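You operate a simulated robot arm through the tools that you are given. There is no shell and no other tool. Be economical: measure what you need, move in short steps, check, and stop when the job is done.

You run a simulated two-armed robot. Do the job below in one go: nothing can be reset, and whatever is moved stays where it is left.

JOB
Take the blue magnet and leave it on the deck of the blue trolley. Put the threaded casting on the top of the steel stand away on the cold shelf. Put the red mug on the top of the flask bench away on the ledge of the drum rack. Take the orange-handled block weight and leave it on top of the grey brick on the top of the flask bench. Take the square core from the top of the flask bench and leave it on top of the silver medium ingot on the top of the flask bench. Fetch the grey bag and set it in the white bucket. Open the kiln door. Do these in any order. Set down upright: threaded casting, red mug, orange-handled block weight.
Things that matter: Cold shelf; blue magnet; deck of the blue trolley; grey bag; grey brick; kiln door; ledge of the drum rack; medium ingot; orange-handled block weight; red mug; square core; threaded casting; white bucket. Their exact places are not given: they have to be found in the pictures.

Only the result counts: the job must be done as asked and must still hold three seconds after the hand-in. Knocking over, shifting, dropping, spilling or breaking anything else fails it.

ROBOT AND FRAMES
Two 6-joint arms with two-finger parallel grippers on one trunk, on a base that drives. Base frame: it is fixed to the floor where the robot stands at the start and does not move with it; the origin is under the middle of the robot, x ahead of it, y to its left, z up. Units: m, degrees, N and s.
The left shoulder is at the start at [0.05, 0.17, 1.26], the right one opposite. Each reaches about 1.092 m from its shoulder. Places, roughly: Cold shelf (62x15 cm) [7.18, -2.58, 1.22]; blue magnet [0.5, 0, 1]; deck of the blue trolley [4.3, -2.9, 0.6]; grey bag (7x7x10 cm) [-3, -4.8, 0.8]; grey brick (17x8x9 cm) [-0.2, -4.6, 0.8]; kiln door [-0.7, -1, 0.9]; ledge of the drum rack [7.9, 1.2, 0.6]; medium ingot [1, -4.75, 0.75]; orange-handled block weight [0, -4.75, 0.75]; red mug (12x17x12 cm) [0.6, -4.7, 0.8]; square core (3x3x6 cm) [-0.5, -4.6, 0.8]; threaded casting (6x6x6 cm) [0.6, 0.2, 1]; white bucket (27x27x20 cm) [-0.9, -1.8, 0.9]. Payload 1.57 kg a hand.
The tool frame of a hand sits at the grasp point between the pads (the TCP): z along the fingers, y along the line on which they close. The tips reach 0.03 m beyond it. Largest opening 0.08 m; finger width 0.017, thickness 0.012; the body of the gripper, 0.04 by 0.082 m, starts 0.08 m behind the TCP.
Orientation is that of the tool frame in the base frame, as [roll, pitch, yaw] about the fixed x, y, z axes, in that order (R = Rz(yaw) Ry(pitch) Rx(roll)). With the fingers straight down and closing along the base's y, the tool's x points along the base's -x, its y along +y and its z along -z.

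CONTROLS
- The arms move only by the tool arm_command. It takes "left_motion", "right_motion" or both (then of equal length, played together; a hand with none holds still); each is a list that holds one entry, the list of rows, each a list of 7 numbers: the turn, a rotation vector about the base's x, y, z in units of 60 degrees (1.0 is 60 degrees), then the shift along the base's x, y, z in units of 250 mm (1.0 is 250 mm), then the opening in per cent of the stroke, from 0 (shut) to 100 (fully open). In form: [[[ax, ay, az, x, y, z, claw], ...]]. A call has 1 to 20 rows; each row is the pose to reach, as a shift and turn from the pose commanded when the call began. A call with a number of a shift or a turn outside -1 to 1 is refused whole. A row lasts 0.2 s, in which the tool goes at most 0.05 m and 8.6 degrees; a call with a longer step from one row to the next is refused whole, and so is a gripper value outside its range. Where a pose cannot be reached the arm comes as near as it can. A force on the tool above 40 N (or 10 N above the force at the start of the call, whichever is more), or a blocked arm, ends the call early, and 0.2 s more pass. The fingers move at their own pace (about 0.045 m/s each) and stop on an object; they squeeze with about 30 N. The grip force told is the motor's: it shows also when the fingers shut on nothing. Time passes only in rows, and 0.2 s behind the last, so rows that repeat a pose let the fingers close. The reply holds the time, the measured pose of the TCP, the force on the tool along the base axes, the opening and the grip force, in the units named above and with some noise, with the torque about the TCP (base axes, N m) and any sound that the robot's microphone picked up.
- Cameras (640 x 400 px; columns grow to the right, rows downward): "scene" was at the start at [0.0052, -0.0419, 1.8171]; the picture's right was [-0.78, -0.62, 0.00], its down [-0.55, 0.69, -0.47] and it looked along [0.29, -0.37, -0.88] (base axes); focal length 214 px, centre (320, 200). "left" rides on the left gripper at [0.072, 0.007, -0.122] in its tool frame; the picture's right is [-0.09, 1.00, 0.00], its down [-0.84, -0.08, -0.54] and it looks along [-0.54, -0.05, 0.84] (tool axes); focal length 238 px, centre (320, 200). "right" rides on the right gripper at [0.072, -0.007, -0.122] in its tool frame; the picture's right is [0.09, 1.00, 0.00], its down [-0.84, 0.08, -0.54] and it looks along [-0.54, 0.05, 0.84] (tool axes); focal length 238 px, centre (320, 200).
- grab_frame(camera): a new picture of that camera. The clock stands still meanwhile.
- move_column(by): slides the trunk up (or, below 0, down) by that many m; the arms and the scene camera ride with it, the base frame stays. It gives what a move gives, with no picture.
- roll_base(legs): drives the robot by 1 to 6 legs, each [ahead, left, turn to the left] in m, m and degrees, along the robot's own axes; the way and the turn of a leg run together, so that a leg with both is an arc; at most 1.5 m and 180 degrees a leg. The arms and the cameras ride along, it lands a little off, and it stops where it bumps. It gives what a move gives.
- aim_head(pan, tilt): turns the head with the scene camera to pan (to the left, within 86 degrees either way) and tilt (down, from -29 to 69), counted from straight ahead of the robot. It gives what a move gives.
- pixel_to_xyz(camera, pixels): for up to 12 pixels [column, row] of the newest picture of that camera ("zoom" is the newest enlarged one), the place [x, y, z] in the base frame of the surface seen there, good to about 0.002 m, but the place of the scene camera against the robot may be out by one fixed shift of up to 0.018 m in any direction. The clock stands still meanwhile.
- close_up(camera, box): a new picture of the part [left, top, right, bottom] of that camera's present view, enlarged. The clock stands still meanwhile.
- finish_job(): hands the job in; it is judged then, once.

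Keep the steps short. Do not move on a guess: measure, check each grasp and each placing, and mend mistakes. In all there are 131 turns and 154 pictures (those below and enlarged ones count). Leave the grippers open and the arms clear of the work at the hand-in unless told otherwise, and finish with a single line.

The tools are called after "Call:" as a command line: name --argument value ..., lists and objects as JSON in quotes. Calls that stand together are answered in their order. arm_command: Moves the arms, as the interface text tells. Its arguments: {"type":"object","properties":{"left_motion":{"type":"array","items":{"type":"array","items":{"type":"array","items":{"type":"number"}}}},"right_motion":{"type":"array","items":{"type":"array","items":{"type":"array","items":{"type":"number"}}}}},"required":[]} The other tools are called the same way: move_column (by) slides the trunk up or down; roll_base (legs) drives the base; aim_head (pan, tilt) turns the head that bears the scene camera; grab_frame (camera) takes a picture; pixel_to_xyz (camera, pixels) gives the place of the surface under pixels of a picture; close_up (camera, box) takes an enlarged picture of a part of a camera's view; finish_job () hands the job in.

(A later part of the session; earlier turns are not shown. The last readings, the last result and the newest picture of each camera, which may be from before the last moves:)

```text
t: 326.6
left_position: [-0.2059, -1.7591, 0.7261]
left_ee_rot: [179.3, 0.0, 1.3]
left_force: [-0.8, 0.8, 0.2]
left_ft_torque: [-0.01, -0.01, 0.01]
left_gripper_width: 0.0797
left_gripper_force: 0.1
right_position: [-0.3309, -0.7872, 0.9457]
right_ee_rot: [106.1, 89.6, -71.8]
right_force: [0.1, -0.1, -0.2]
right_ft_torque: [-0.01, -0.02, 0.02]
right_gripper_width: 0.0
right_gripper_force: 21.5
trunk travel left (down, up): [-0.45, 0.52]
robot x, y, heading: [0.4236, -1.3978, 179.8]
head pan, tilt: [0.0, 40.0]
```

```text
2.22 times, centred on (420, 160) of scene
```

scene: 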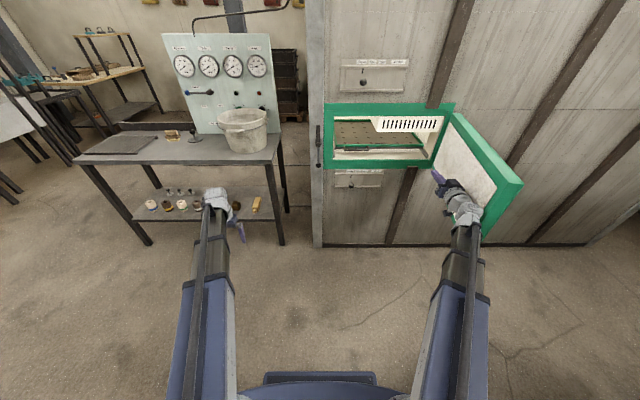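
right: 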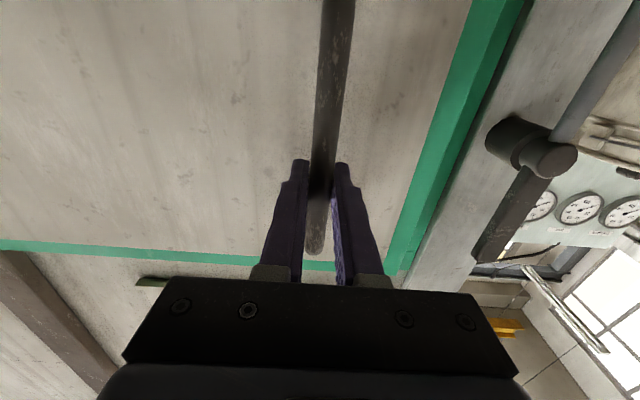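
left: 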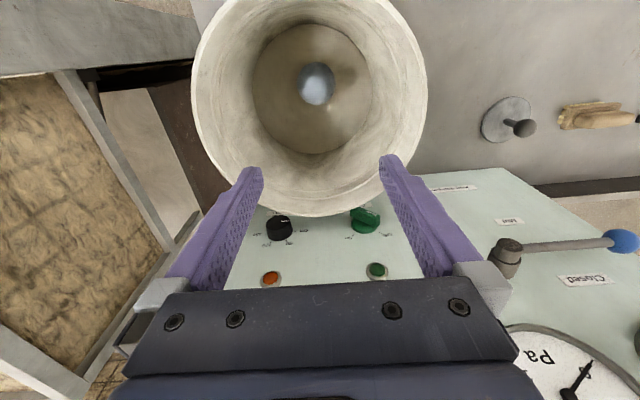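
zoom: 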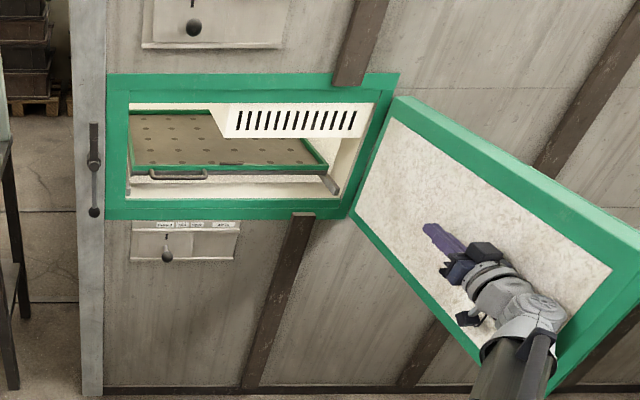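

Door is now well past 90°. I withdraw the right hand, raise the trunk, and drive to the west side of the flask bench.

Call:
arm_command --right_motion '[[[0, 0, 0, 0.02, -0.18, 0, 0], [0, 0, 0, 0.04, -0.36, 0, 0], [0, 0, 0, 0.06, -0.54, 0, 0], [0, 0, 0, 0.08, -0.72, 0, 30], [0, 0, 0, 0.1, -0.9, 0, 60], [0, 0, 0, 0.1, -1.0, 0, 100], [0, 0, 0, 0.1, -1.0, 0, 100]]]'

Call:
move_column --by 0.4

Call:
roll_base --legs '[[0, 1.5, 0], [0, 0, 90], [0, -0.65, 0], [0.6, 0, 0]]'

Call:
aim_head --pan 5 --tilt 50

Call:
grab_frame --camera "scene"

```text
t: 328.2
left_position: [-0.2054, -1.758, 0.7252]
left_ee_rot: [179.2, 0.0, 1.3]
left_force: [-0.3, 0.2, -0.6]
left_ft_torque: [-0.01, -0.01, -0.01]
left_gripper_width: 0.08
left_gripper_force: 0.1
right_position: [-0.3074, -1.0369, 0.9452]
right_ee_rot: [107.6, 89.5, -70.2]
right_force: [-0.2, 0.5, -0.5]
right_ft_torque: [0.01, 0.02, 0.0]
right_gripper_width: 0.0805
right_gripper_force: 0.0
trunk travel left (down, up): [-0.45, 0.52]
robot x, y, heading: [0.4245, -1.3959, 179.7]
head pan, tilt: [0.0, 40.0]
```

```text
t: 332.0
left_position: [-0.2039, -1.7596, 1.1248]
left_ee_rot: [179.1, 0.0, 1.3]
left_force: [1.3, -0.7, 0.3]
left_ft_torque: [0.02, -0.01, 0.0]
left_gripper_width: 0.0801
left_gripper_force: 0.1
right_position: [-0.3071, -1.0383, 1.3448]
right_ee_rot: [107.7, 89.7, -70.1]
right_force: [0.0, 0.5, -0.1]
right_ft_torque: [0.01, 0.02, 0.05]
right_gripper_width: 0.0801
right_gripper_force: 0.0
trunk travel left (down, up): [-0.85, 0.12]
robot x, y, heading: [0.4205, -1.3963, 179.6]
head pan, tilt: [0.0, 40.0]
```

```text
t: 349.2
left_position: [0.1195, -4.0941, 1.1253]
left_ee_rot: [179.1, -0.2, 89.9]
left_force: [0.0, 0.5, 1.4]
left_ft_torque: [0.02, 0.0, -0.03]
left_gripper_width: 0.0798
left_gripper_force: 0.1
right_position: [-0.605, -4.1795, 1.3441]
right_ee_rot: [112.2, 89.5, 23.1]
right_force: [1.3, 0.3, -0.5]
right_ft_torque: [-0.01, 0.02, -0.02]
right_gripper_width: 0.0801
right_gripper_force: 0.1
trunk travel left (down, up): [-0.85, 0.12]
robot x, y, heading: [-0.225, -3.459, -91.5]
head pan, tilt: [0.0, 40.0]
```

```text
t: 350.0
left_position: [0.1194, -4.0929, 1.1252]
left_ee_rot: [179.2, 0.0, 89.9]
left_force: [-0.1, 0.3, -0.3]
left_ft_torque: [0.04, 0.01, 0.04]
left_gripper_width: 0.0799
left_gripper_force: 0.0
right_position: [-0.6056, -4.1785, 1.3441]
right_ee_rot: [106.1, 89.6, 16.9]
right_force: [0.0, 0.1, 0.2]
right_ft_torque: [0.02, -0.03, 0.03]
right_gripper_width: 0.0799
right_gripper_force: 0.0
trunk travel left (down, up): [-0.85, 0.12]
robot x, y, heading: [-0.2285, -3.4636, -91.5]
head pan, tilt: [5.0, 50.0]
```

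```text
52 pictures are left
```

scene: 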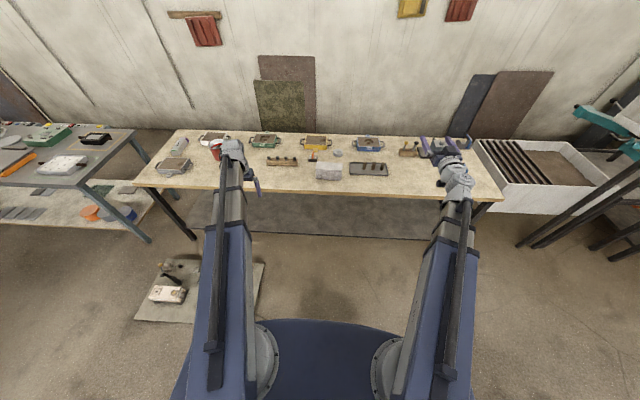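

Now I zoom into the bench in two halves to identify the items.

Call:
close_up --camera "scene" --box '[140, 110, 320, 210]'

Call:
pixel_to_xyz --camera "zoom" --pixels '[[105, 195], [80, 215], [120, 160], [255, 150], [280, 120], [270, 160], [500, 205], [615, 175], [610, 160], [440, 115], [510, 180], [150, 125]]'

Call:
close_up --camera "scene" --box '[300, 110, 480, 210]'

Call:
pixel_to_xyz --camera "zoom" --pixels '[[60, 195], [150, 195], [100, 225], [110, 205], [44, 170], [42, 155], [60, 115], [140, 152], [250, 210], [390, 145], [410, 150], [250, 120]]'

```text
3.56 times, centred on (230, 160) of scene
```

zoom: 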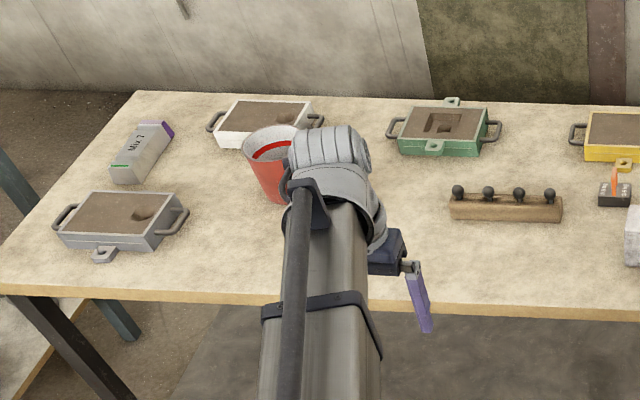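

```text
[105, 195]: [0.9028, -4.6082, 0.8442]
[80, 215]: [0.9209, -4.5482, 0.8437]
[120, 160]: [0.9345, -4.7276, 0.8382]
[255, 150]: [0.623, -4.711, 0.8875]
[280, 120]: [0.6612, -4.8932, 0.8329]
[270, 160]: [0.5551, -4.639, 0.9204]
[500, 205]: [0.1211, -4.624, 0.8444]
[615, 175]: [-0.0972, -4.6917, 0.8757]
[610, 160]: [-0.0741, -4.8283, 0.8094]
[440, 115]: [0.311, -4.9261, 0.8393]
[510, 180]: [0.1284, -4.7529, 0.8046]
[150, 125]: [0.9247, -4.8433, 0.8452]
```

```text
3.56 times, centred on (390, 160) of scene
```

zoom: 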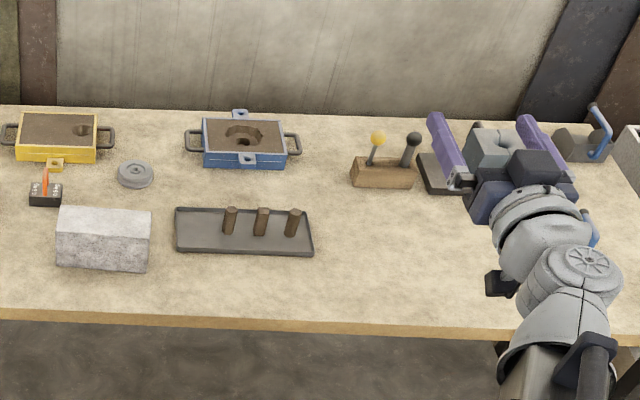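

```text
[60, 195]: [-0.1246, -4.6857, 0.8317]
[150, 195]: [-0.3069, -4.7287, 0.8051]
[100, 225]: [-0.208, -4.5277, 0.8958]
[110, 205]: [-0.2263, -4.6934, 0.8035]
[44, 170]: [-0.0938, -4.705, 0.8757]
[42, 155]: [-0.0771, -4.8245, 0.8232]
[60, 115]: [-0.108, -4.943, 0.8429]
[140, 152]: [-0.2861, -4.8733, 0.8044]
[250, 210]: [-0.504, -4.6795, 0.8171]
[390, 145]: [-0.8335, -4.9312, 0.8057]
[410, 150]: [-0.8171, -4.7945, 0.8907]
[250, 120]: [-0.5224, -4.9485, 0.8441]
```

Identified: red mug (0.6,−4.72), orange-handled weight (−0.095,−4.70), grey brick (−0.21,−4.57, top 0.896), tray with three cores (−0.5,−4.67), silver ingot (0.93,−4.78). I drive 0.4 m closer and bring the left hand over the weight, the right hand pointing down over the tray.

Call:
roll_base --legs '[[0.4, 0, 1.3]]'

Call:
arm_command --left_motion '[[[0, 0, 0, -0.1, -0.1, 0, 100], [0, 0, 0, -0.2, -0.2, 0, 100], [0, 0, 0, -0.3, -0.3, 0, 100], [0, 0, 0, -0.4, -0.4, 0, 100], [0, 0, 0, -0.5, -0.5, 0, 100], [0, 0, 0, -0.6, -0.6, 0, 100], [0, 0, 0, -0.7, -0.7, 0, 100], [0, 0, 0, -0.8, -0.76, 0, 100]]]' --right_motion '[[[0.125, 0, 0, 0.05, 0, -0.115, 100], [0.25, 0, 0, 0.1, 0, -0.228, 100], [0.375, 0, 0, 0.15, 0, -0.337, 100], [0.5, 0, 0, 0.2, 0, -0.44, 100], [0.625, 0, 0, 0.25, 0, -0.536, 100], [0.75, 0, 0, 0.3, 0, -0.622, 100], [0.875, 0, 0, 0.35, 0, -0.698, 100], [1.0, 0, 0, 0.4, 0, -0.762, 100]]]'

Call:
arm_command --right_motion '[[[0.125, 0, 0, 0, 0, -0.05, 100], [0.25, 0, 0, 0, 0, -0.08, 100], [0.375, 0, 0, 0, 0, -0.1, 100], [0.5, 0, 0, 0, 0, -0.118, 100], [0.5, 0, 0, 0, 0, -0.118, 100]]]'

Call:
grab_frame --camera "left"

Call:
grab_frame --camera "right"

```text
t: 352.5
left_position: [0.1283, -4.4905, 1.1243]
left_ee_rot: [179.2, -0.1, 91.3]
left_force: [0.1, 1.0, -0.3]
left_ft_torque: [0.06, 0.01, 0.01]
left_gripper_width: 0.0801
left_gripper_force: 0.0
right_position: [-0.5932, -4.5936, 1.3441]
right_ee_rot: [113.7, 89.7, 26.0]
right_force: [-0.8, 0.3, 0.3]
right_ft_torque: [0.01, 0.0, 0.04]
right_gripper_width: 0.0798
right_gripper_force: 0.0
trunk travel left (down, up): [-0.85, 0.12]
robot x, y, heading: [-0.2361, -3.8633, -90.2]
head pan, tilt: [5.0, 50.0]
```

```text
t: 354.3
left_position: [-0.0721, -4.6805, 1.1254]
left_ee_rot: [179.2, -0.1, 91.4]
left_force: [-0.4, 0.6, 1.3]
left_ft_torque: [0.02, -0.02, -0.01]
left_gripper_width: 0.08
left_gripper_force: 0.1
right_position: [-0.495, -4.595, 1.1536]
right_ee_rot: [177.6, 29.7, 89.4]
right_force: [-0.3, 0.3, 0.1]
right_ft_torque: [0.02, -0.02, -0.04]
right_gripper_width: 0.0799
right_gripper_force: 0.1
trunk travel left (down, up): [-0.85, 0.12]
robot x, y, heading: [-0.2346, -3.8611, -90.4]
head pan, tilt: [5.0, 50.0]
```

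```text
t: 355.5
left_position: [-0.0714, -4.6785, 1.1256]
left_ee_rot: [179.2, 0.0, 91.3]
left_force: [0.0, -0.8, -0.3]
left_ft_torque: [0.01, -0.01, -0.04]
left_gripper_width: 0.08
left_gripper_force: 0.0
right_position: [-0.4939, -4.5919, 1.1262]
right_ee_rot: [177.8, -0.2, 89.6]
right_force: [0.8, -0.2, 1.5]
right_ft_torque: [-0.04, 0.02, 0.02]
right_gripper_width: 0.0799
right_gripper_force: 0.1
trunk travel left (down, up): [-0.85, 0.12]
robot x, y, heading: [-0.232, -3.8623, -90.1]
head pan, tilt: [5.0, 50.0]
```

```text
49 pictures are left
```

left: 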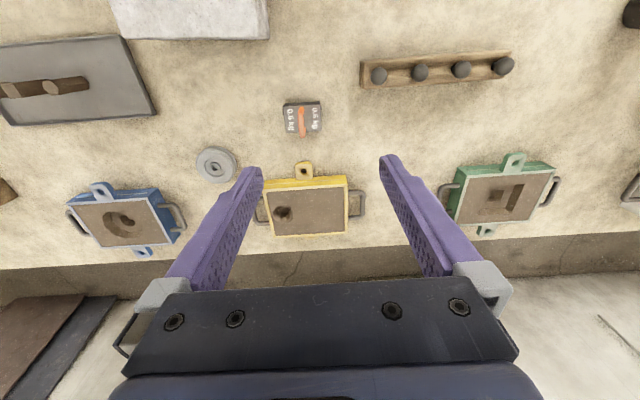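

```text
48 pictures are left
```

right: 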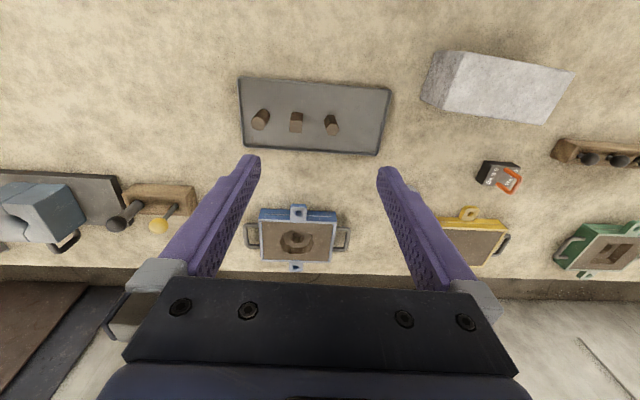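

Call:
close_up --camera "left" --box '[260, 80, 340, 150]'

Call:
pixel_to_xyz --camera "zoom" --pixels '[[190, 185], [190, 230], [485, 165], [490, 220], [345, 200], [340, 170], [355, 240], [345, 220], [205, 390], [480, 380]]'

Call:
close_up --camera "right" --box '[230, 70, 400, 160]'

Call:
pixel_to_xyz --camera "zoom" --pixels '[[105, 195], [125, 175], [240, 170], [255, 210], [370, 180], [380, 220], [250, 192], [372, 205], [98, 185], [230, 220], [60, 50]]'

```text
5.71 times, centred on (300, 115) of left
```

zoom: 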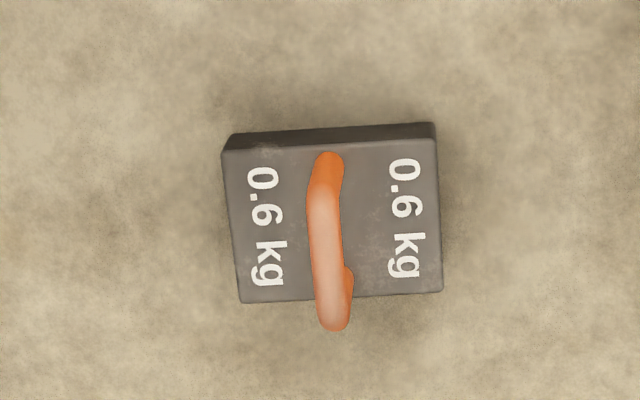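

```text
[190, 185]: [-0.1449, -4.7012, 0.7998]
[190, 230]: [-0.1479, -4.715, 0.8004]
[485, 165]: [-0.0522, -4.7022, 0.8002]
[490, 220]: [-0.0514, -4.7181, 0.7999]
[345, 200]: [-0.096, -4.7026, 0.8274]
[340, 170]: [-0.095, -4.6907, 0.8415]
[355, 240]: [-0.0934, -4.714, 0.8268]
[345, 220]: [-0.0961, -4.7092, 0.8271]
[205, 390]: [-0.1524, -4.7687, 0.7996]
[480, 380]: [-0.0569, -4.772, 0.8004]
```

```text
3.76 times, centred on (315, 115) of right
```

zoom: 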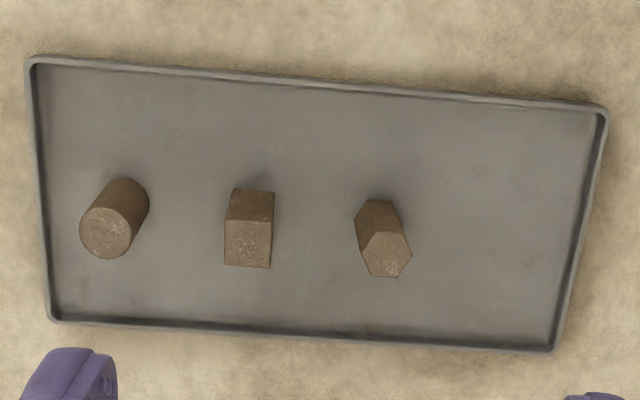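

```text
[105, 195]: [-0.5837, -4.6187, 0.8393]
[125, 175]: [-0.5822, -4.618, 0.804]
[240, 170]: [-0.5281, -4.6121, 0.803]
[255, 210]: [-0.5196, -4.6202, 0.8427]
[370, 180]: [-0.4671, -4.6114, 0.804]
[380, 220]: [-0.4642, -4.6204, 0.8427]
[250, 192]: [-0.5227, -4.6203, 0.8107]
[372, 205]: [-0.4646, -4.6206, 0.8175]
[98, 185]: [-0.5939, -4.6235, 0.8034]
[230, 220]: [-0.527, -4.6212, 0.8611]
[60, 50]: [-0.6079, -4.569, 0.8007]
```

The square core is the middle one (−0.516,−4.635, z 0.803–0.866); the weight's orange handle runs along y at (−0.0955,−4.708), top ≈0.876. I align both hands, turning the right one 90° so its fingers clear the neighbouring cores.

Call:
arm_command --left_motion '[[[0, 0, 0, -0.05, -0.06, 0, 100], [0, 0, 0, -0.097, -0.118, 0, 100], [0, 0, 0, -0.097, -0.118, 0, 100], [0, 0, 0, -0.097, -0.118, 0, 100], [0, 0, 0, -0.097, -0.118, 0, 100], [0, 0, 0, -0.097, -0.118, 0, 100], [0, 0, 0, -0.097, -0.118, 0, 100], [0, 0, 0, -0.097, -0.118, 0, 100]]]' --right_motion '[[[0, 0, -0.125, -0.02, -0.02, 0, 80], [0, 0, -0.25, -0.04, -0.05, 0, 80], [0, 0, -0.375, -0.06, -0.1, 0, 80], [0, 0, -0.5, -0.088, -0.14, 0, 80], [0, 0, -0.625, -0.088, -0.172, 0, 80], [0, 0, -0.75, -0.088, -0.172, 0, 80], [0, 0, -0.875, -0.088, -0.172, 0, 80], [0, 0, -1.0, -0.088, -0.172, 0, 80]]]'

Call:
arm_command --right_motion '[[[0, 0, -0.125, 0, 0, 0, 80], [0, 0, -0.25, 0, 0, 0, 80], [0, 0, -0.375, 0, 0, 0, 80], [0, 0, -0.49, 0, 0, 0, 80], [0, 0, -0.49, 0, 0, 0, 80]]]'

Call:
move_column --by -0.15

Call:
grab_frame --camera "right"

Call:
grab_frame --camera "left"

```text
t: 357.3
left_position: [-0.0976, -4.7102, 1.1252]
left_ee_rot: [179.3, -0.1, 91.3]
left_force: [0.0, -0.8, 0.3]
left_ft_torque: [0.03, 0.02, -0.01]
left_gripper_width: 0.08
left_gripper_force: 0.0
right_position: [-0.5154, -4.635, 1.1259]
right_ee_rot: [177.8, -0.2, 29.5]
right_force: [-0.3, 0.3, -0.7]
right_ft_torque: [-0.03, -0.01, 0.01]
right_gripper_width: 0.0639
right_gripper_force: 0.0
trunk travel left (down, up): [-0.85, 0.12]
robot x, y, heading: [-0.2317, -3.8621, -90.2]
head pan, tilt: [5.0, 50.0]
```

```text
t: 358.5
left_position: [-0.0974, -4.7086, 1.1255]
left_ee_rot: [179.2, 0.0, 91.4]
left_force: [-0.3, 0.3, -0.2]
left_ft_torque: [0.0, 0.01, 0.01]
left_gripper_width: 0.08
left_gripper_force: 0.0
right_position: [-0.5158, -4.6354, 1.1257]
right_ee_rot: [177.7, -0.2, 0.2]
right_force: [0.7, -0.1, -0.1]
right_ft_torque: [0.01, 0.0, -0.01]
right_gripper_width: 0.0639
right_gripper_force: 0.0
trunk travel left (down, up): [-0.85, 0.12]
robot x, y, heading: [-0.2349, -3.8613, -90.1]
head pan, tilt: [5.0, 50.0]
```

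```text
t: 360.2
left_position: [-0.0952, -4.7099, 0.9752]
left_ee_rot: [179.1, -0.1, 91.3]
left_force: [0.0, -0.6, 0.8]
left_ft_torque: [0.0, -0.03, -0.02]
left_gripper_width: 0.0802
left_gripper_force: 0.0
right_position: [-0.5168, -4.6357, 0.975]
right_ee_rot: [177.9, -0.2, 0.1]
right_force: [0.2, 0.2, -1.0]
right_ft_torque: [-0.02, 0.01, 0.01]
right_gripper_width: 0.0639
right_gripper_force: 0.0
trunk travel left (down, up): [-0.7, 0.27]
robot x, y, heading: [-0.2326, -3.8632, -90.1]
head pan, tilt: [5.0, 50.0]
```

```text
45 pictures are left
```

right: 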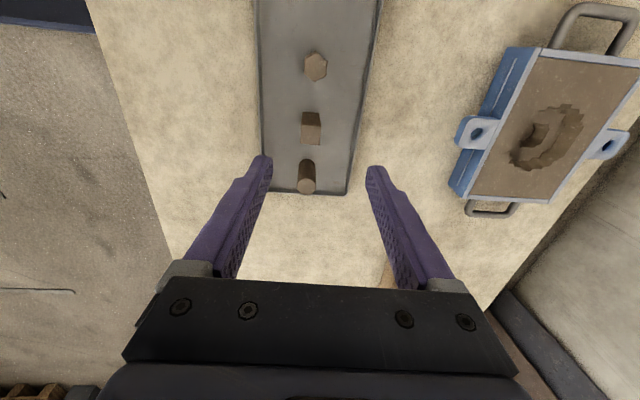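

```text
44 pictures are left
```

left: 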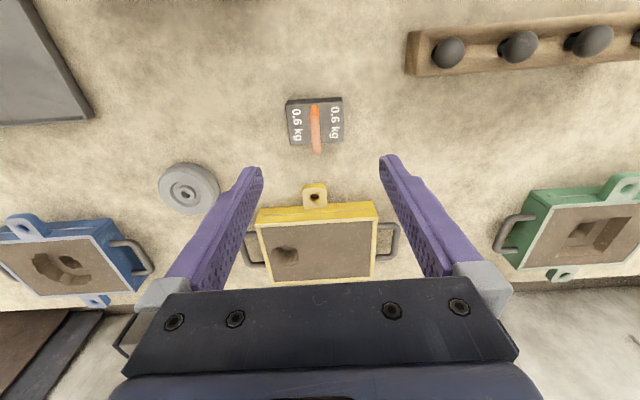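

Call:
pixel_to_xyz --camera "right" --pixels '[[311, 137], [302, 130], [320, 130], [311, 145], [311, 118]]'

Call:
pixel_to_xyz --camera "left" --pixels '[[317, 148], [315, 130], [316, 110], [316, 140]]'

```text
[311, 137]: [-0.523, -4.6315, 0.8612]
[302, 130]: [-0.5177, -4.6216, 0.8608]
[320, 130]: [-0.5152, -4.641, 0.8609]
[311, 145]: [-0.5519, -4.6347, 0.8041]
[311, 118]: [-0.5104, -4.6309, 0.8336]
```

```text
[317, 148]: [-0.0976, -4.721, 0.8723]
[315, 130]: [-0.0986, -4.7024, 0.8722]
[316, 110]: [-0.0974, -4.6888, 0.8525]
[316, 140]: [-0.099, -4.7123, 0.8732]
```

Aligned. I lower 0.112 m and close both.

Call:
arm_command --left_motion '[[[0, 0, 0, -0.01, 0.008, 0, 60], [0, 0, 0, -0.01, 0.008, 0, 60]]]'

Call:
move_column --by -0.112

Call:
arm_command --left_motion '[[[0, 0, 0, 0, 0, 0, 30], [0, 0, 0, 0, 0, 0, 0], [0, 0, 0, 0, 0, 0, 0], [0, 0, 0, 0, 0, 0, 0], [0, 0, 0, 0, 0, 0, 0], [0, 0, 0, 0, 0, 0, 0]]]' --right_motion '[[[0, 0, 0, 0, 0, 0, 50], [0, 0, 0, 0, 0, 0, 20], [0, 0, 0, 0, 0, 0, 0], [0, 0, 0, 0, 0, 0, 0], [0, 0, 0, 0, 0, 0, 0], [0, 0, 0, 0, 0, 0, 0]]]'

Call:
move_column --by 0.13

Call:
grab_frame --camera "left"

Call:
grab_frame --camera "right"

```text
t: 360.8
left_position: [-0.0995, -4.7079, 0.9743]
left_ee_rot: [179.2, 0.1, 91.4]
left_force: [-0.2, -0.1, -0.3]
left_ft_torque: [-0.02, -0.02, -0.03]
left_gripper_width: 0.0478
left_gripper_force: 0.0
right_position: [-0.5171, -4.6348, 0.9752]
right_ee_rot: [177.8, -0.1, 0.3]
right_force: [-0.1, 0.5, 1.4]
right_ft_torque: [-0.01, -0.02, 0.01]
right_gripper_width: 0.0641
right_gripper_force: 0.1
trunk travel left (down, up): [-0.7, 0.27]
robot x, y, heading: [-0.2369, -3.8608, -90.2]
head pan, tilt: [5.0, 50.0]
```

```text
t: 362.3
left_position: [-0.0991, -4.7085, 0.8637]
left_ee_rot: [179.2, 0.1, 91.3]
left_force: [-0.9, -1.0, -1.1]
left_ft_torque: [0.04, -0.01, -0.03]
left_gripper_width: 0.0482
left_gripper_force: 0.1
right_position: [-0.5163, -4.6355, 0.8632]
right_ee_rot: [177.8, -0.2, 0.2]
right_force: [0.3, -0.1, -0.3]
right_ft_torque: [-0.01, 0.01, -0.01]
right_gripper_width: 0.064
right_gripper_force: 0.1
trunk travel left (down, up): [-0.588, 0.382]
robot x, y, heading: [-0.2357, -3.859, -90.4]
head pan, tilt: [5.0, 50.0]
```

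```text
t: 363.7
left_position: [-0.0996, -4.7083, 0.8637]
left_ee_rot: [179.2, 0.1, 91.3]
left_force: [0.1, 0.1, 0.0]
left_ft_torque: [0.13, -0.01, -0.06]
left_gripper_width: 0.0089
left_gripper_force: 27.1
right_position: [-0.5165, -4.6358, 0.8636]
right_ee_rot: [177.9, -0.1, 0.3]
right_force: [-0.8, -0.2, 0.0]
right_ft_torque: [-0.01, 0.02, -0.04]
right_gripper_width: 0.019
right_gripper_force: 30.6
trunk travel left (down, up): [-0.588, 0.382]
robot x, y, heading: [-0.2347, -3.8644, -90.4]
head pan, tilt: [5.0, 50.0]
```

```text
t: 365.2
left_position: [-0.0991, -4.7086, 0.9925]
left_ee_rot: [179.3, 0.0, 91.3]
left_force: [0.3, -0.2, -5.7]
left_ft_torque: [0.0, 0.02, -0.04]
left_gripper_width: 0.0089
left_gripper_force: 27.9
right_position: [-0.516, -4.6353, 0.994]
right_ee_rot: [177.8, -0.1, 0.3]
right_force: [0.5, -0.2, -0.2]
right_ft_torque: [0.02, 0.0, 0.03]
right_gripper_width: 0.0189
right_gripper_force: 30.0
trunk travel left (down, up): [-0.718, 0.252]
robot x, y, heading: [-0.2322, -3.8624, -90.2]
head pan, tilt: [5.0, 50.0]
```

```text
43 pictures are left
```

left: 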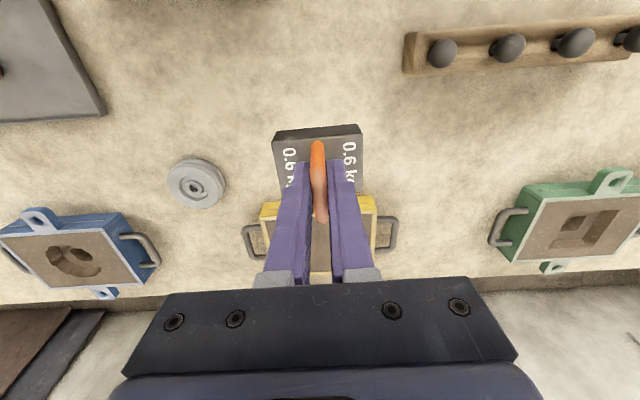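

```text
42 pictures are left
```

right: 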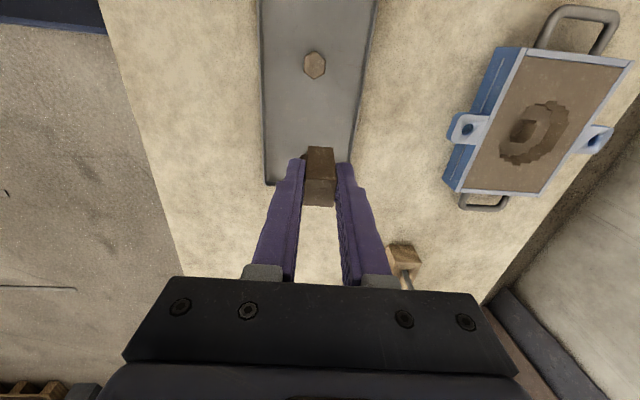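

Both held. To measure the brick top I raise a little and bring the left hand in front of it.

Call:
move_column --by 0.08

Call:
arm_command --left_motion '[[[0, 0, 0, -0.08, 0.17, 0, 0], [0, 0, 0, -0.16, 0.34, 0, 0], [0, 0, 0, -0.24, 0.51, 0, 0], [0, 0, 0, -0.32, 0.68, 0, 0], [0, 0, 0, -0.4, 0.84, 0, 0], [0, 0, 0, -0.44, 0.98, 0, 0], [0, 0, 0, -0.44, 0.98, 0, 0]]]'

Call:
grab_frame --camera "left"

```text
t: 366.4
left_position: [-0.1, -4.7084, 1.072]
left_ee_rot: [179.1, 0.0, 91.3]
left_force: [-0.9, -0.5, -6.0]
left_ft_torque: [0.04, 0.01, -0.03]
left_gripper_width: 0.0089
left_gripper_force: 27.2
right_position: [-0.5165, -4.6363, 1.0731]
right_ee_rot: [177.9, -0.1, 0.3]
right_force: [0.4, -0.7, -0.7]
right_ft_torque: [0.01, -0.02, 0.01]
right_gripper_width: 0.0191
right_gripper_force: 29.8
trunk travel left (down, up): [-0.798, 0.172]
robot x, y, heading: [-0.236, -3.8628, -90.2]
head pan, tilt: [5.0, 50.0]
```

```text
t: 368.0
left_position: [-0.2106, -4.4633, 1.0724]
left_ee_rot: [179.1, -0.2, 91.3]
left_force: [-1.2, 0.7, -6.2]
left_ft_torque: [0.02, -0.02, -0.01]
left_gripper_width: 0.009
left_gripper_force: 27.4
right_position: [-0.5163, -4.6371, 1.0735]
right_ee_rot: [177.8, -0.1, 0.4]
right_force: [-0.2, 0.4, -0.5]
right_ft_torque: [-0.02, -0.02, -0.01]
right_gripper_width: 0.019
right_gripper_force: 30.2
trunk travel left (down, up): [-0.798, 0.172]
robot x, y, heading: [-0.2323, -3.8625, -90.5]
head pan, tilt: [5.0, 50.0]
```

```text
41 pictures are left
```

left: 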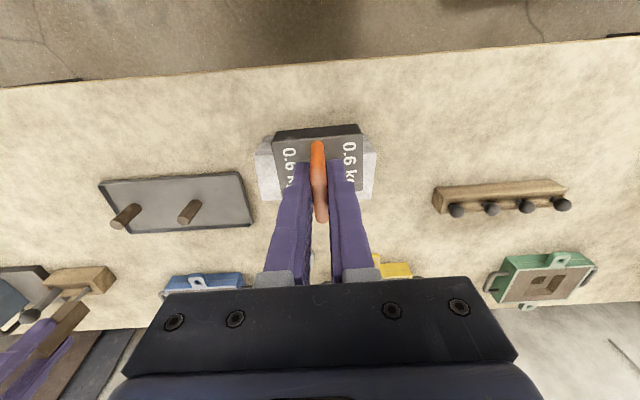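

Call:
pixel_to_xyz --camera "left" --pixels '[[261, 165], [374, 160], [264, 196], [370, 193], [266, 142], [370, 140], [262, 200], [270, 135]]'

```text
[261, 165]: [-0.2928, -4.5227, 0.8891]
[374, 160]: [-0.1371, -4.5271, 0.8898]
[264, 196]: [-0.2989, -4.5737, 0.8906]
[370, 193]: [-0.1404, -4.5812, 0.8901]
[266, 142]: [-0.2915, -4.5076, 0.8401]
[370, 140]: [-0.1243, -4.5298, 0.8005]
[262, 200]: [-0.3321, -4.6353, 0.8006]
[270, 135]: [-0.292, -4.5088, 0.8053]
```

Brick top: z 0.890, centre (−0.214,−4.547). I move over it and lower.

Call:
arm_command --left_motion '[[[0, 0, 0, -0.01, -0.17, 0, 0], [0, 0, 0, -0.014, -0.335, 0, 0], [0, 0, 0, -0.014, -0.335, 0, 0], [0, 0, 0, -0.014, -0.335, 0, 0]]]'

Call:
move_column --by -0.113

Call:
move_column --by -0.004

Call:
grab_frame --camera "left"

```text
t: 369.0
left_position: [-0.213, -4.5481, 1.0735]
left_ee_rot: [179.2, -0.1, 91.3]
left_force: [-0.7, 0.0, -5.7]
left_ft_torque: [0.05, 0.02, 0.02]
left_gripper_width: 0.0088
left_gripper_force: 27.6
right_position: [-0.5165, -4.637, 1.0728]
right_ee_rot: [177.8, -0.1, 0.3]
right_force: [-0.1, -1.0, 0.4]
right_ft_torque: [-0.02, 0.02, 0.03]
right_gripper_width: 0.0191
right_gripper_force: 29.8
trunk travel left (down, up): [-0.798, 0.172]
robot x, y, heading: [-0.2364, -3.8677, -90.1]
head pan, tilt: [5.0, 50.0]
```

```text
t: 370.4
left_position: [-0.2135, -4.5474, 0.9608]
left_ee_rot: [179.2, 0.0, 91.2]
left_force: [0.1, -0.4, -5.1]
left_ft_torque: [0.03, -0.02, 0.0]
left_gripper_width: 0.0088
left_gripper_force: 27.7
right_position: [-0.5163, -4.635, 0.9611]
right_ee_rot: [177.8, -0.1, 0.3]
right_force: [0.1, -0.1, -0.8]
right_ft_torque: [-0.01, -0.01, -0.01]
right_gripper_width: 0.0189
right_gripper_force: 29.6
trunk travel left (down, up): [-0.685, 0.285]
robot x, y, heading: [-0.233, -3.8645, -90.2]
head pan, tilt: [5.0, 50.0]
```

```text
t: 371.0
left_position: [-0.2131, -4.5465, 0.9562]
left_ee_rot: [179.2, 0.0, 91.2]
left_force: [-0.6, -0.7, -6.3]
left_ft_torque: [0.03, 0.04, 0.01]
left_gripper_width: 0.0088
left_gripper_force: 27.4
right_position: [-0.5168, -4.6359, 0.957]
right_ee_rot: [177.8, 0.0, 0.3]
right_force: [0.0, 0.2, -1.7]
right_ft_torque: [0.03, -0.01, 0.04]
right_gripper_width: 0.019
right_gripper_force: 30.6
trunk travel left (down, up): [-0.681, 0.289]
robot x, y, heading: [-0.2371, -3.8592, -90.3]
head pan, tilt: [5.0, 50.0]
```

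```text
40 pictures are left
```

left: 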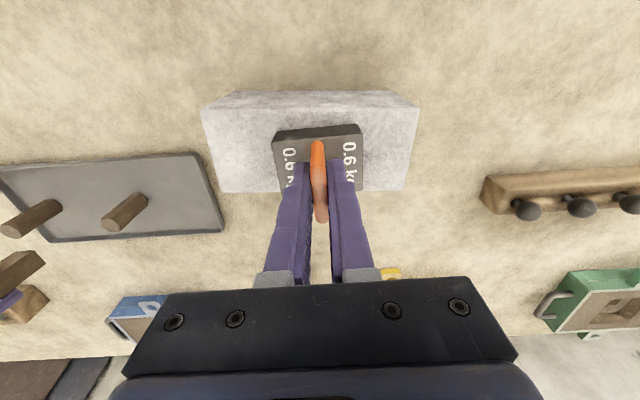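

Call:
move_column --by -0.003

Call:
move_column --by -0.002

```text
t: 371.5
left_position: [-0.2139, -4.5478, 0.9541]
left_ee_rot: [179.2, 0.1, 91.4]
left_force: [0.4, -0.2, -0.8]
left_ft_torque: [-0.02, 0.01, -0.04]
left_gripper_width: 0.0087
left_gripper_force: 27.4
right_position: [-0.516, -4.6358, 0.9529]
right_ee_rot: [177.8, -0.2, 0.1]
right_force: [0.4, 0.0, -0.1]
right_ft_torque: [0.03, 0.0, -0.03]
right_gripper_width: 0.0189
right_gripper_force: 30.1
trunk travel left (down, up): [-0.678, 0.292]
robot x, y, heading: [-0.2348, -3.8636, -90.1]
head pan, tilt: [5.0, 50.0]
```

```text
t: 372.0
left_position: [-0.2137, -4.5463, 0.9525]
left_ee_rot: [179.2, 0.0, 91.4]
left_force: [-0.4, -3.3, 17.3]
left_ft_torque: [0.05, 0.0, 0.0]
left_gripper_width: 0.0088
left_gripper_force: 27.3
right_position: [-0.5157, -4.6347, 0.9534]
right_ee_rot: [177.7, -0.1, 0.3]
right_force: [0.4, 0.3, -0.6]
right_ft_torque: [-0.03, -0.03, 0.0]
right_gripper_width: 0.019
right_gripper_force: 30.0
trunk travel left (down, up): [-0.676, 0.294]
robot x, y, heading: [-0.2346, -3.8671, -90.0]
head pan, tilt: [5.0, 50.0]
```

Contact. I release the weight, raise, and look at the mug.

Call:
arm_command --left_motion '[[[0, 0, 0, 0, 0, 0, 30], [0, 0, 0, 0, 0, 0, 55], [0, 0, 0, 0, 0, 0, 55], [0, 0, 0, 0, 0, 0, 55]]]'

Call:
move_column --by 0.2

Call:
aim_head --pan 32 --tilt 45

Call:
grab_frame --camera "scene"

```text
t: 373.0
left_position: [-0.2118, -4.5468, 0.9514]
left_ee_rot: [179.2, 0.0, 91.3]
left_force: [-0.4, -1.2, -0.1]
left_ft_torque: [0.01, 0.0, 0.01]
left_gripper_width: 0.0439
left_gripper_force: 0.2
right_position: [-0.5159, -4.6353, 0.9519]
right_ee_rot: [177.8, -0.1, 0.3]
right_force: [0.5, 0.0, -0.5]
right_ft_torque: [-0.02, -0.03, 0.02]
right_gripper_width: 0.019
right_gripper_force: 30.2
trunk travel left (down, up): [-0.676, 0.294]
robot x, y, heading: [-0.2387, -3.8633, -90.5]
head pan, tilt: [5.0, 50.0]
```

```text
t: 375.2
left_position: [-0.2139, -4.5462, 1.1512]
left_ee_rot: [179.3, -0.1, 91.3]
left_force: [0.0, 0.4, 1.1]
left_ft_torque: [-0.04, 0.02, 0.01]
left_gripper_width: 0.0439
left_gripper_force: 0.0
right_position: [-0.5157, -4.6365, 1.1521]
right_ee_rot: [177.8, -0.1, 0.3]
right_force: [-0.9, 0.3, -0.7]
right_ft_torque: [0.03, -0.01, 0.0]
right_gripper_width: 0.0187
right_gripper_force: 30.2
trunk travel left (down, up): [-0.876, 0.094]
robot x, y, heading: [-0.2363, -3.8648, -90.4]
head pan, tilt: [5.0, 50.0]
```

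```text
t: 376.1
left_position: [-0.2137, -4.5463, 1.1515]
left_ee_rot: [179.2, 0.0, 91.3]
left_force: [0.2, 0.0, -0.3]
left_ft_torque: [-0.02, -0.01, 0.0]
left_gripper_width: 0.044
left_gripper_force: 0.1
right_position: [-0.5162, -4.6363, 1.1514]
right_ee_rot: [177.8, -0.2, 0.3]
right_force: [-0.9, 0.6, -0.1]
right_ft_torque: [-0.02, 0.0, -0.02]
right_gripper_width: 0.0191
right_gripper_force: 30.3
trunk travel left (down, up): [-0.876, 0.094]
robot x, y, heading: [-0.2341, -3.8591, -90.2]
head pan, tilt: [32.0, 45.0]
```

```text
39 pictures are left
```

scene: 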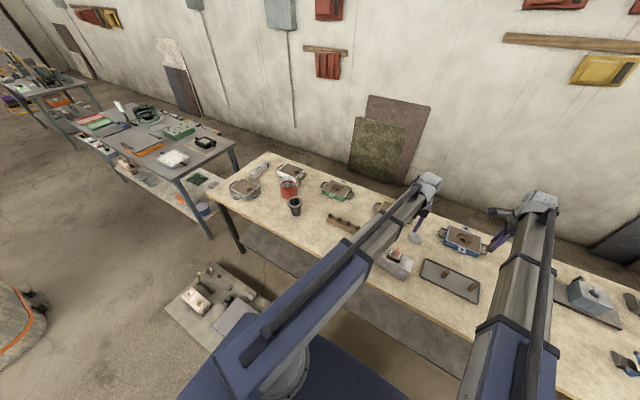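

Call:
close_up --camera "scene" --box '[220, 150, 360, 240]'

Call:
pixel_to_xyz --camera "zoom" --pixels '[[315, 135], [285, 190], [330, 215], [345, 155], [275, 140], [355, 185], [325, 255], [345, 230], [340, 280], [310, 115], [205, 80], [175, 100]]'

```text
4.44 times, centred on (290, 195) of scene
```

zoom: 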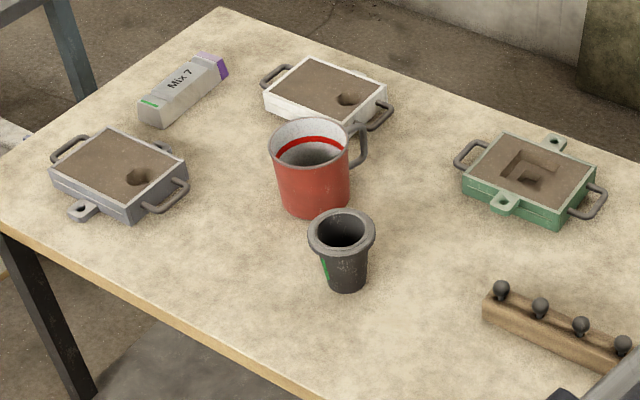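

```text
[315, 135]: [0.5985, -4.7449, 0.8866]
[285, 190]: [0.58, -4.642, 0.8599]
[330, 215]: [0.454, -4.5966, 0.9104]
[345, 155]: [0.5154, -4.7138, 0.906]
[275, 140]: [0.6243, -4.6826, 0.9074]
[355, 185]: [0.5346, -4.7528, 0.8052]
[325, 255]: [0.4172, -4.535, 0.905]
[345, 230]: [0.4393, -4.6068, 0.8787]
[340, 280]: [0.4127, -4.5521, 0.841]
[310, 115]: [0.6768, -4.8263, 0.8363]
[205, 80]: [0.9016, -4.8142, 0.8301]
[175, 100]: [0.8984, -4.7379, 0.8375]
```

The mug: centre ≈(0.573,−4.70), rim z≈0.907, ~11 cm wide; a black cup stands in front of it. I'll grip the rim wall on the near side. I move the base closer and bring the left hand over, turning its closing axis radial.

Call:
roll_base --legs '[[0.09, 0.145, 0]]'

Call:
arm_command --left_motion '[[[0, 0, -0.07, 0.16, 0, 0, 60], [0, 0, -0.14, 0.32, 0, 0, 60], [0, 0, -0.21, 0.48, 0, 0, 60], [0, 0, -0.28, 0.64, 0, 0, 60], [0, 0, -0.35, 0.8, 0, 0, 60], [0, 0, -0.42, 0.95, 0, 0, 60]]]'

Call:
arm_command --left_motion '[[[0, 0, -0.07, 0.16, 0.05, 0, 60], [0, 0, -0.14, 0.32, 0.1, 0, 60], [0, 0, -0.21, 0.48, 0.15, 0, 60], [0, 0, -0.28, 0.64, 0.18, 0, 60], [0, 0, -0.35, 0.8, 0.2, 0, 60], [0, 0, -0.43, 0.9, 0.2, 0, 60]]]'

Call:
grab_frame --camera "left"

```text
t: 377.6
left_position: [-0.0659, -4.6379, 1.151]
left_ee_rot: [179.3, -0.1, 91.4]
left_force: [0.4, -0.1, 0.2]
left_ft_torque: [0.04, 0.01, 0.02]
left_gripper_width: 0.0441
left_gripper_force: 0.1
right_position: [-0.3674, -4.7259, 1.1504]
right_ee_rot: [177.9, -0.1, 0.3]
right_force: [0.8, 0.2, -0.5]
right_ft_torque: [0.02, 0.04, -0.02]
right_gripper_width: 0.0188
right_gripper_force: 30.0
trunk travel left (down, up): [-0.876, 0.094]
robot x, y, heading: [-0.085, -3.957, -90.4]
head pan, tilt: [32.0, 45.0]
```

```text
t: 379.0
left_position: [0.1731, -4.6372, 1.1517]
left_ee_rot: [179.1, 0.0, 66.0]
left_force: [0.0, 0.2, 0.3]
left_ft_torque: [-0.01, 0.01, -0.01]
left_gripper_width: 0.0482
left_gripper_force: 0.1
right_position: [-0.3692, -4.7256, 1.1522]
right_ee_rot: [177.8, 0.0, 0.2]
right_force: [0.1, -0.3, -0.8]
right_ft_torque: [0.03, 0.0, 0.01]
right_gripper_width: 0.019
right_gripper_force: 30.0
trunk travel left (down, up): [-0.876, 0.094]
robot x, y, heading: [-0.0865, -3.9546, -90.4]
head pan, tilt: [32.0, 45.0]
```

```text
t: 380.4
left_position: [0.3967, -4.589, 1.1506]
left_ee_rot: [179.3, -0.1, 40.3]
left_force: [-0.5, 0.6, 0.0]
left_ft_torque: [0.05, -0.01, 0.02]
left_gripper_width: 0.0482
left_gripper_force: 0.0
right_position: [-0.3693, -4.7264, 1.1517]
right_ee_rot: [177.8, -0.2, 0.1]
right_force: [-0.6, 0.2, -0.4]
right_ft_torque: [-0.01, 0.01, -0.03]
right_gripper_width: 0.019
right_gripper_force: 30.0
trunk travel left (down, up): [-0.876, 0.094]
robot x, y, heading: [-0.0895, -3.9524, -89.9]
head pan, tilt: [32.0, 45.0]
```

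```text
37 pictures are left
```

left: 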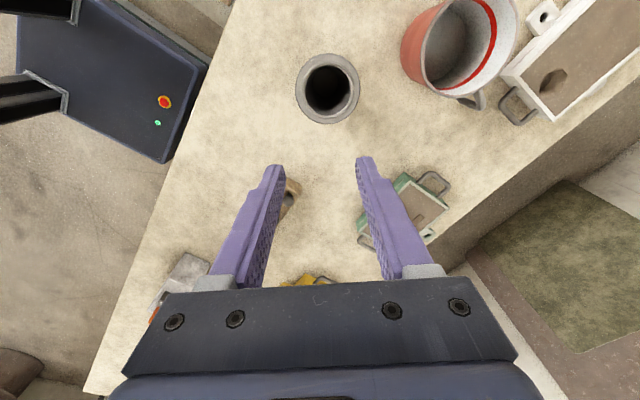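

Call:
pixel_to_xyz --camera "left" --pixels '[[424, 60], [450, 93], [490, 75], [515, 40], [430, 20], [455, 55], [478, 98], [407, 40], [328, 60], [298, 88], [358, 88]]'

Call:
close_up --camera "left" --box '[380, 0, 540, 110]'

```text
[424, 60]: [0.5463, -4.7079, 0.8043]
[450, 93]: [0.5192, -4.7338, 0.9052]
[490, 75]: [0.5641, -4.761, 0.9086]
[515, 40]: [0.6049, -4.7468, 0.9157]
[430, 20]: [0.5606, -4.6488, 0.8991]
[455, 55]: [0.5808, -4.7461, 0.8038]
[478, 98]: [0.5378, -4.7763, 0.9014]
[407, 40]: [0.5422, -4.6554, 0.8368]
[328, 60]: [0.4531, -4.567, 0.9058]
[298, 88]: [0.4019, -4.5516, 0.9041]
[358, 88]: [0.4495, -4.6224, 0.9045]
```

```text
3.64 times, centred on (460, 55) of left
```

zoom: 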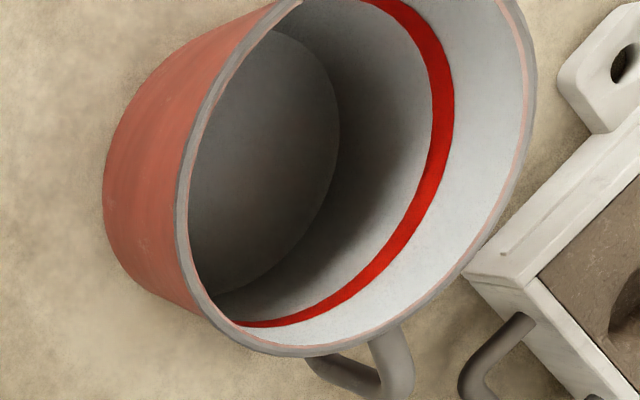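

Mug: centre (0.570,−4.705), R≈0.056, handle pointing away. I move to the near rim wall (0.536,−4.6625) and lower part way.

Call:
arm_command --left_motion '[[[0, 0, 0, 0.15, -0.08, 0, 60], [0, 0, 0, 0.3, -0.16, 0, 60], [0, 0, 0, 0.45, -0.24, 0, 60], [0, 0, 0, 0.556, -0.294, 0, 60], [0, 0, 0, 0.556, -0.294, 0, 60]]]'

Call:
move_column --by -0.195

Call:
grab_frame --camera "left"

```text
t: 381.6
left_position: [0.5346, -4.6609, 1.1508]
left_ee_rot: [179.2, 0.0, 40.3]
left_force: [1.2, -0.6, 0.1]
left_ft_torque: [0.01, 0.04, -0.01]
left_gripper_width: 0.048
left_gripper_force: 0.1
right_position: [-0.3697, -4.7249, 1.1514]
right_ee_rot: [177.7, 0.0, 0.1]
right_force: [0.0, 0.1, -0.9]
right_ft_torque: [0.0, -0.03, -0.01]
right_gripper_width: 0.0186
right_gripper_force: 30.3
trunk travel left (down, up): [-0.876, 0.094]
robot x, y, heading: [-0.0888, -3.9557, -90.1]
head pan, tilt: [32.0, 45.0]
```

```text
t: 383.7
left_position: [0.5334, -4.6606, 0.9571]
left_ee_rot: [179.2, 0.0, 40.2]
left_force: [-0.1, -0.5, 0.7]
left_ft_torque: [-0.02, -0.01, 0.01]
left_gripper_width: 0.0479
left_gripper_force: 0.0
right_position: [-0.3688, -4.7248, 0.9562]
right_ee_rot: [177.7, -0.1, 0.3]
right_force: [0.0, 0.2, 0.3]
right_ft_torque: [0.01, 0.02, -0.01]
right_gripper_width: 0.019
right_gripper_force: 30.6
trunk travel left (down, up): [-0.681, 0.289]
robot x, y, heading: [-0.0891, -3.9504, -90.1]
head pan, tilt: [32.0, 45.0]
```

```text
35 pictures are left
```

left: 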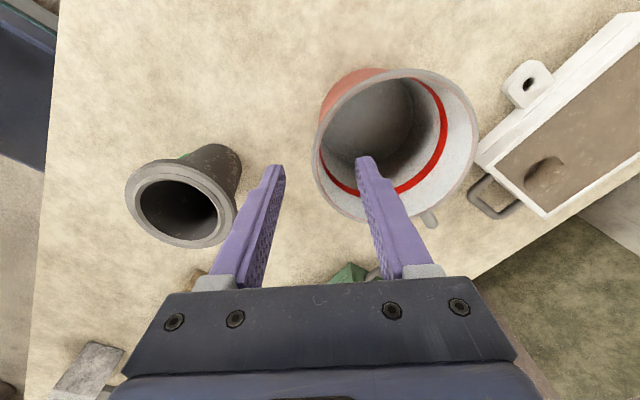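

Call:
pixel_to_xyz --camera "left" --pixels '[[315, 150], [322, 190], [345, 214], [476, 150], [400, 72], [325, 115], [455, 195], [460, 100], [235, 195], [228, 235]]'

```text
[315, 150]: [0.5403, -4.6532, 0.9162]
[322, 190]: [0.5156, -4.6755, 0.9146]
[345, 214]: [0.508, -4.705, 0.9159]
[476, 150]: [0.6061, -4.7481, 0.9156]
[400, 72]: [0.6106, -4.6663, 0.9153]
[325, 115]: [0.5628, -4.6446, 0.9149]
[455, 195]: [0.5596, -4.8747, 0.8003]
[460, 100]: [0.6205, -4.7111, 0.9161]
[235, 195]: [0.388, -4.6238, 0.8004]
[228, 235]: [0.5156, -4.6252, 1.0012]
```

Rim confirmed at z 0.916, near wall at (0.531,−4.658). I lower, close on the wall, and lift slightly.

Call:
move_column --by -0.063

Call:
arm_command --left_motion '[[[0, 0, 0, -0.01, 0.01, 0, 40], [0, 0, 0, -0.01, 0.01, 0, 15], [0, 0, 0, -0.01, 0.01, 0, 0], [0, 0, 0, -0.01, 0.01, 0, 0], [0, 0, 0, -0.01, 0.01, 0, 0], [0, 0, 0, -0.01, 0.01, 0, 0]]]'

Call:
move_column --by 0.03

Call:
grab_frame --camera "left"

```text
t: 384.7
left_position: [0.5338, -4.6613, 0.8949]
left_ee_rot: [179.3, 0.0, 40.3]
left_force: [-0.5, 0.9, 0.3]
left_ft_torque: [0.0, 0.0, 0.0]
left_gripper_width: 0.048
left_gripper_force: 0.0
right_position: [-0.3682, -4.7243, 0.8942]
right_ee_rot: [177.9, -0.1, 0.3]
right_force: [0.8, -0.2, 0.2]
right_ft_torque: [0.01, -0.01, 0.0]
right_gripper_width: 0.0191
right_gripper_force: 30.0
trunk travel left (down, up): [-0.618, 0.352]
robot x, y, heading: [-0.0859, -3.9554, -90.1]
head pan, tilt: [32.0, 45.0]
```

```text
t: 386.1
left_position: [0.5314, -4.6584, 0.894]
left_ee_rot: [179.2, -0.1, 40.2]
left_force: [-1.4, -2.5, 10.6]
left_ft_torque: [-0.69, -0.93, -0.34]
left_gripper_width: 0.0029
left_gripper_force: 24.4
right_position: [-0.3698, -4.7249, 0.894]
right_ee_rot: [177.8, -0.2, 0.2]
right_force: [-0.1, 0.8, -0.2]
right_ft_torque: [-0.03, -0.01, 0.0]
right_gripper_width: 0.0189
right_gripper_force: 29.9
trunk travel left (down, up): [-0.618, 0.352]
robot x, y, heading: [-0.0869, -3.9537, -90.2]
head pan, tilt: [32.0, 45.0]
```

```text
t: 386.9
left_position: [0.5315, -4.6587, 0.9235]
left_ee_rot: [179.3, 0.1, 40.3]
left_force: [-0.2, -0.5, -2.9]
left_ft_torque: [0.1, 0.08, 0.01]
left_gripper_width: 0.0027
left_gripper_force: 23.5
right_position: [-0.3679, -4.7261, 0.9232]
right_ee_rot: [177.8, 0.0, 0.2]
right_force: [0.5, -0.9, -0.2]
right_ft_torque: [-0.01, -0.01, 0.02]
right_gripper_width: 0.0191
right_gripper_force: 29.8
trunk travel left (down, up): [-0.648, 0.322]
robot x, y, heading: [-0.0906, -3.9556, -90.1]
head pan, tilt: [32.0, 45.0]
```

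```text
34 pictures are left
```

left: 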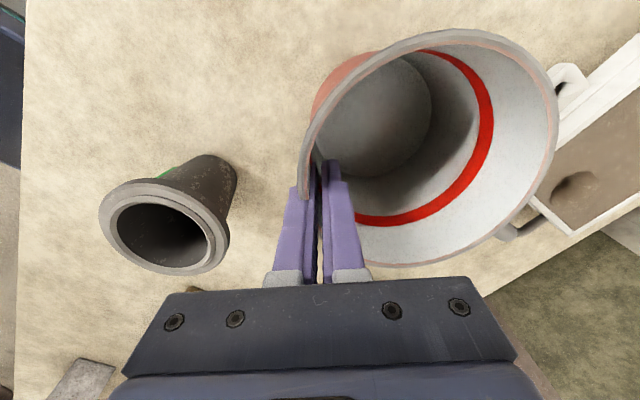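

Call:
pixel_to_xyz --camera "left" --pixels '[[310, 140], [555, 130], [450, 35], [440, 262], [545, 180], [500, 45]]'

Call:
move_column --by 0.25

```text
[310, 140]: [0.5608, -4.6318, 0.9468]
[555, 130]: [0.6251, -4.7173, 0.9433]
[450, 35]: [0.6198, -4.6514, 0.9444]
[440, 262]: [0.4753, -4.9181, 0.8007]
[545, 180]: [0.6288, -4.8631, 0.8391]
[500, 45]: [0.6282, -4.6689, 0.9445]
```

```text
t: 389.4
left_position: [0.5315, -4.66, 1.1727]
left_ee_rot: [179.1, 0.0, 40.3]
left_force: [-0.7, 0.6, -2.5]
left_ft_torque: [0.11, 0.1, -0.01]
left_gripper_width: 0.0024
left_gripper_force: 23.6
right_position: [-0.3684, -4.7249, 1.1727]
right_ee_rot: [177.8, -0.2, 0.3]
right_force: [0.4, 0.3, -1.4]
right_ft_torque: [-0.01, -0.03, 0.01]
right_gripper_width: 0.0189
right_gripper_force: 30.2
trunk travel left (down, up): [-0.898, 0.072]
robot x, y, heading: [-0.0863, -3.9544, -90.2]
head pan, tilt: [32.0, 45.0]
```

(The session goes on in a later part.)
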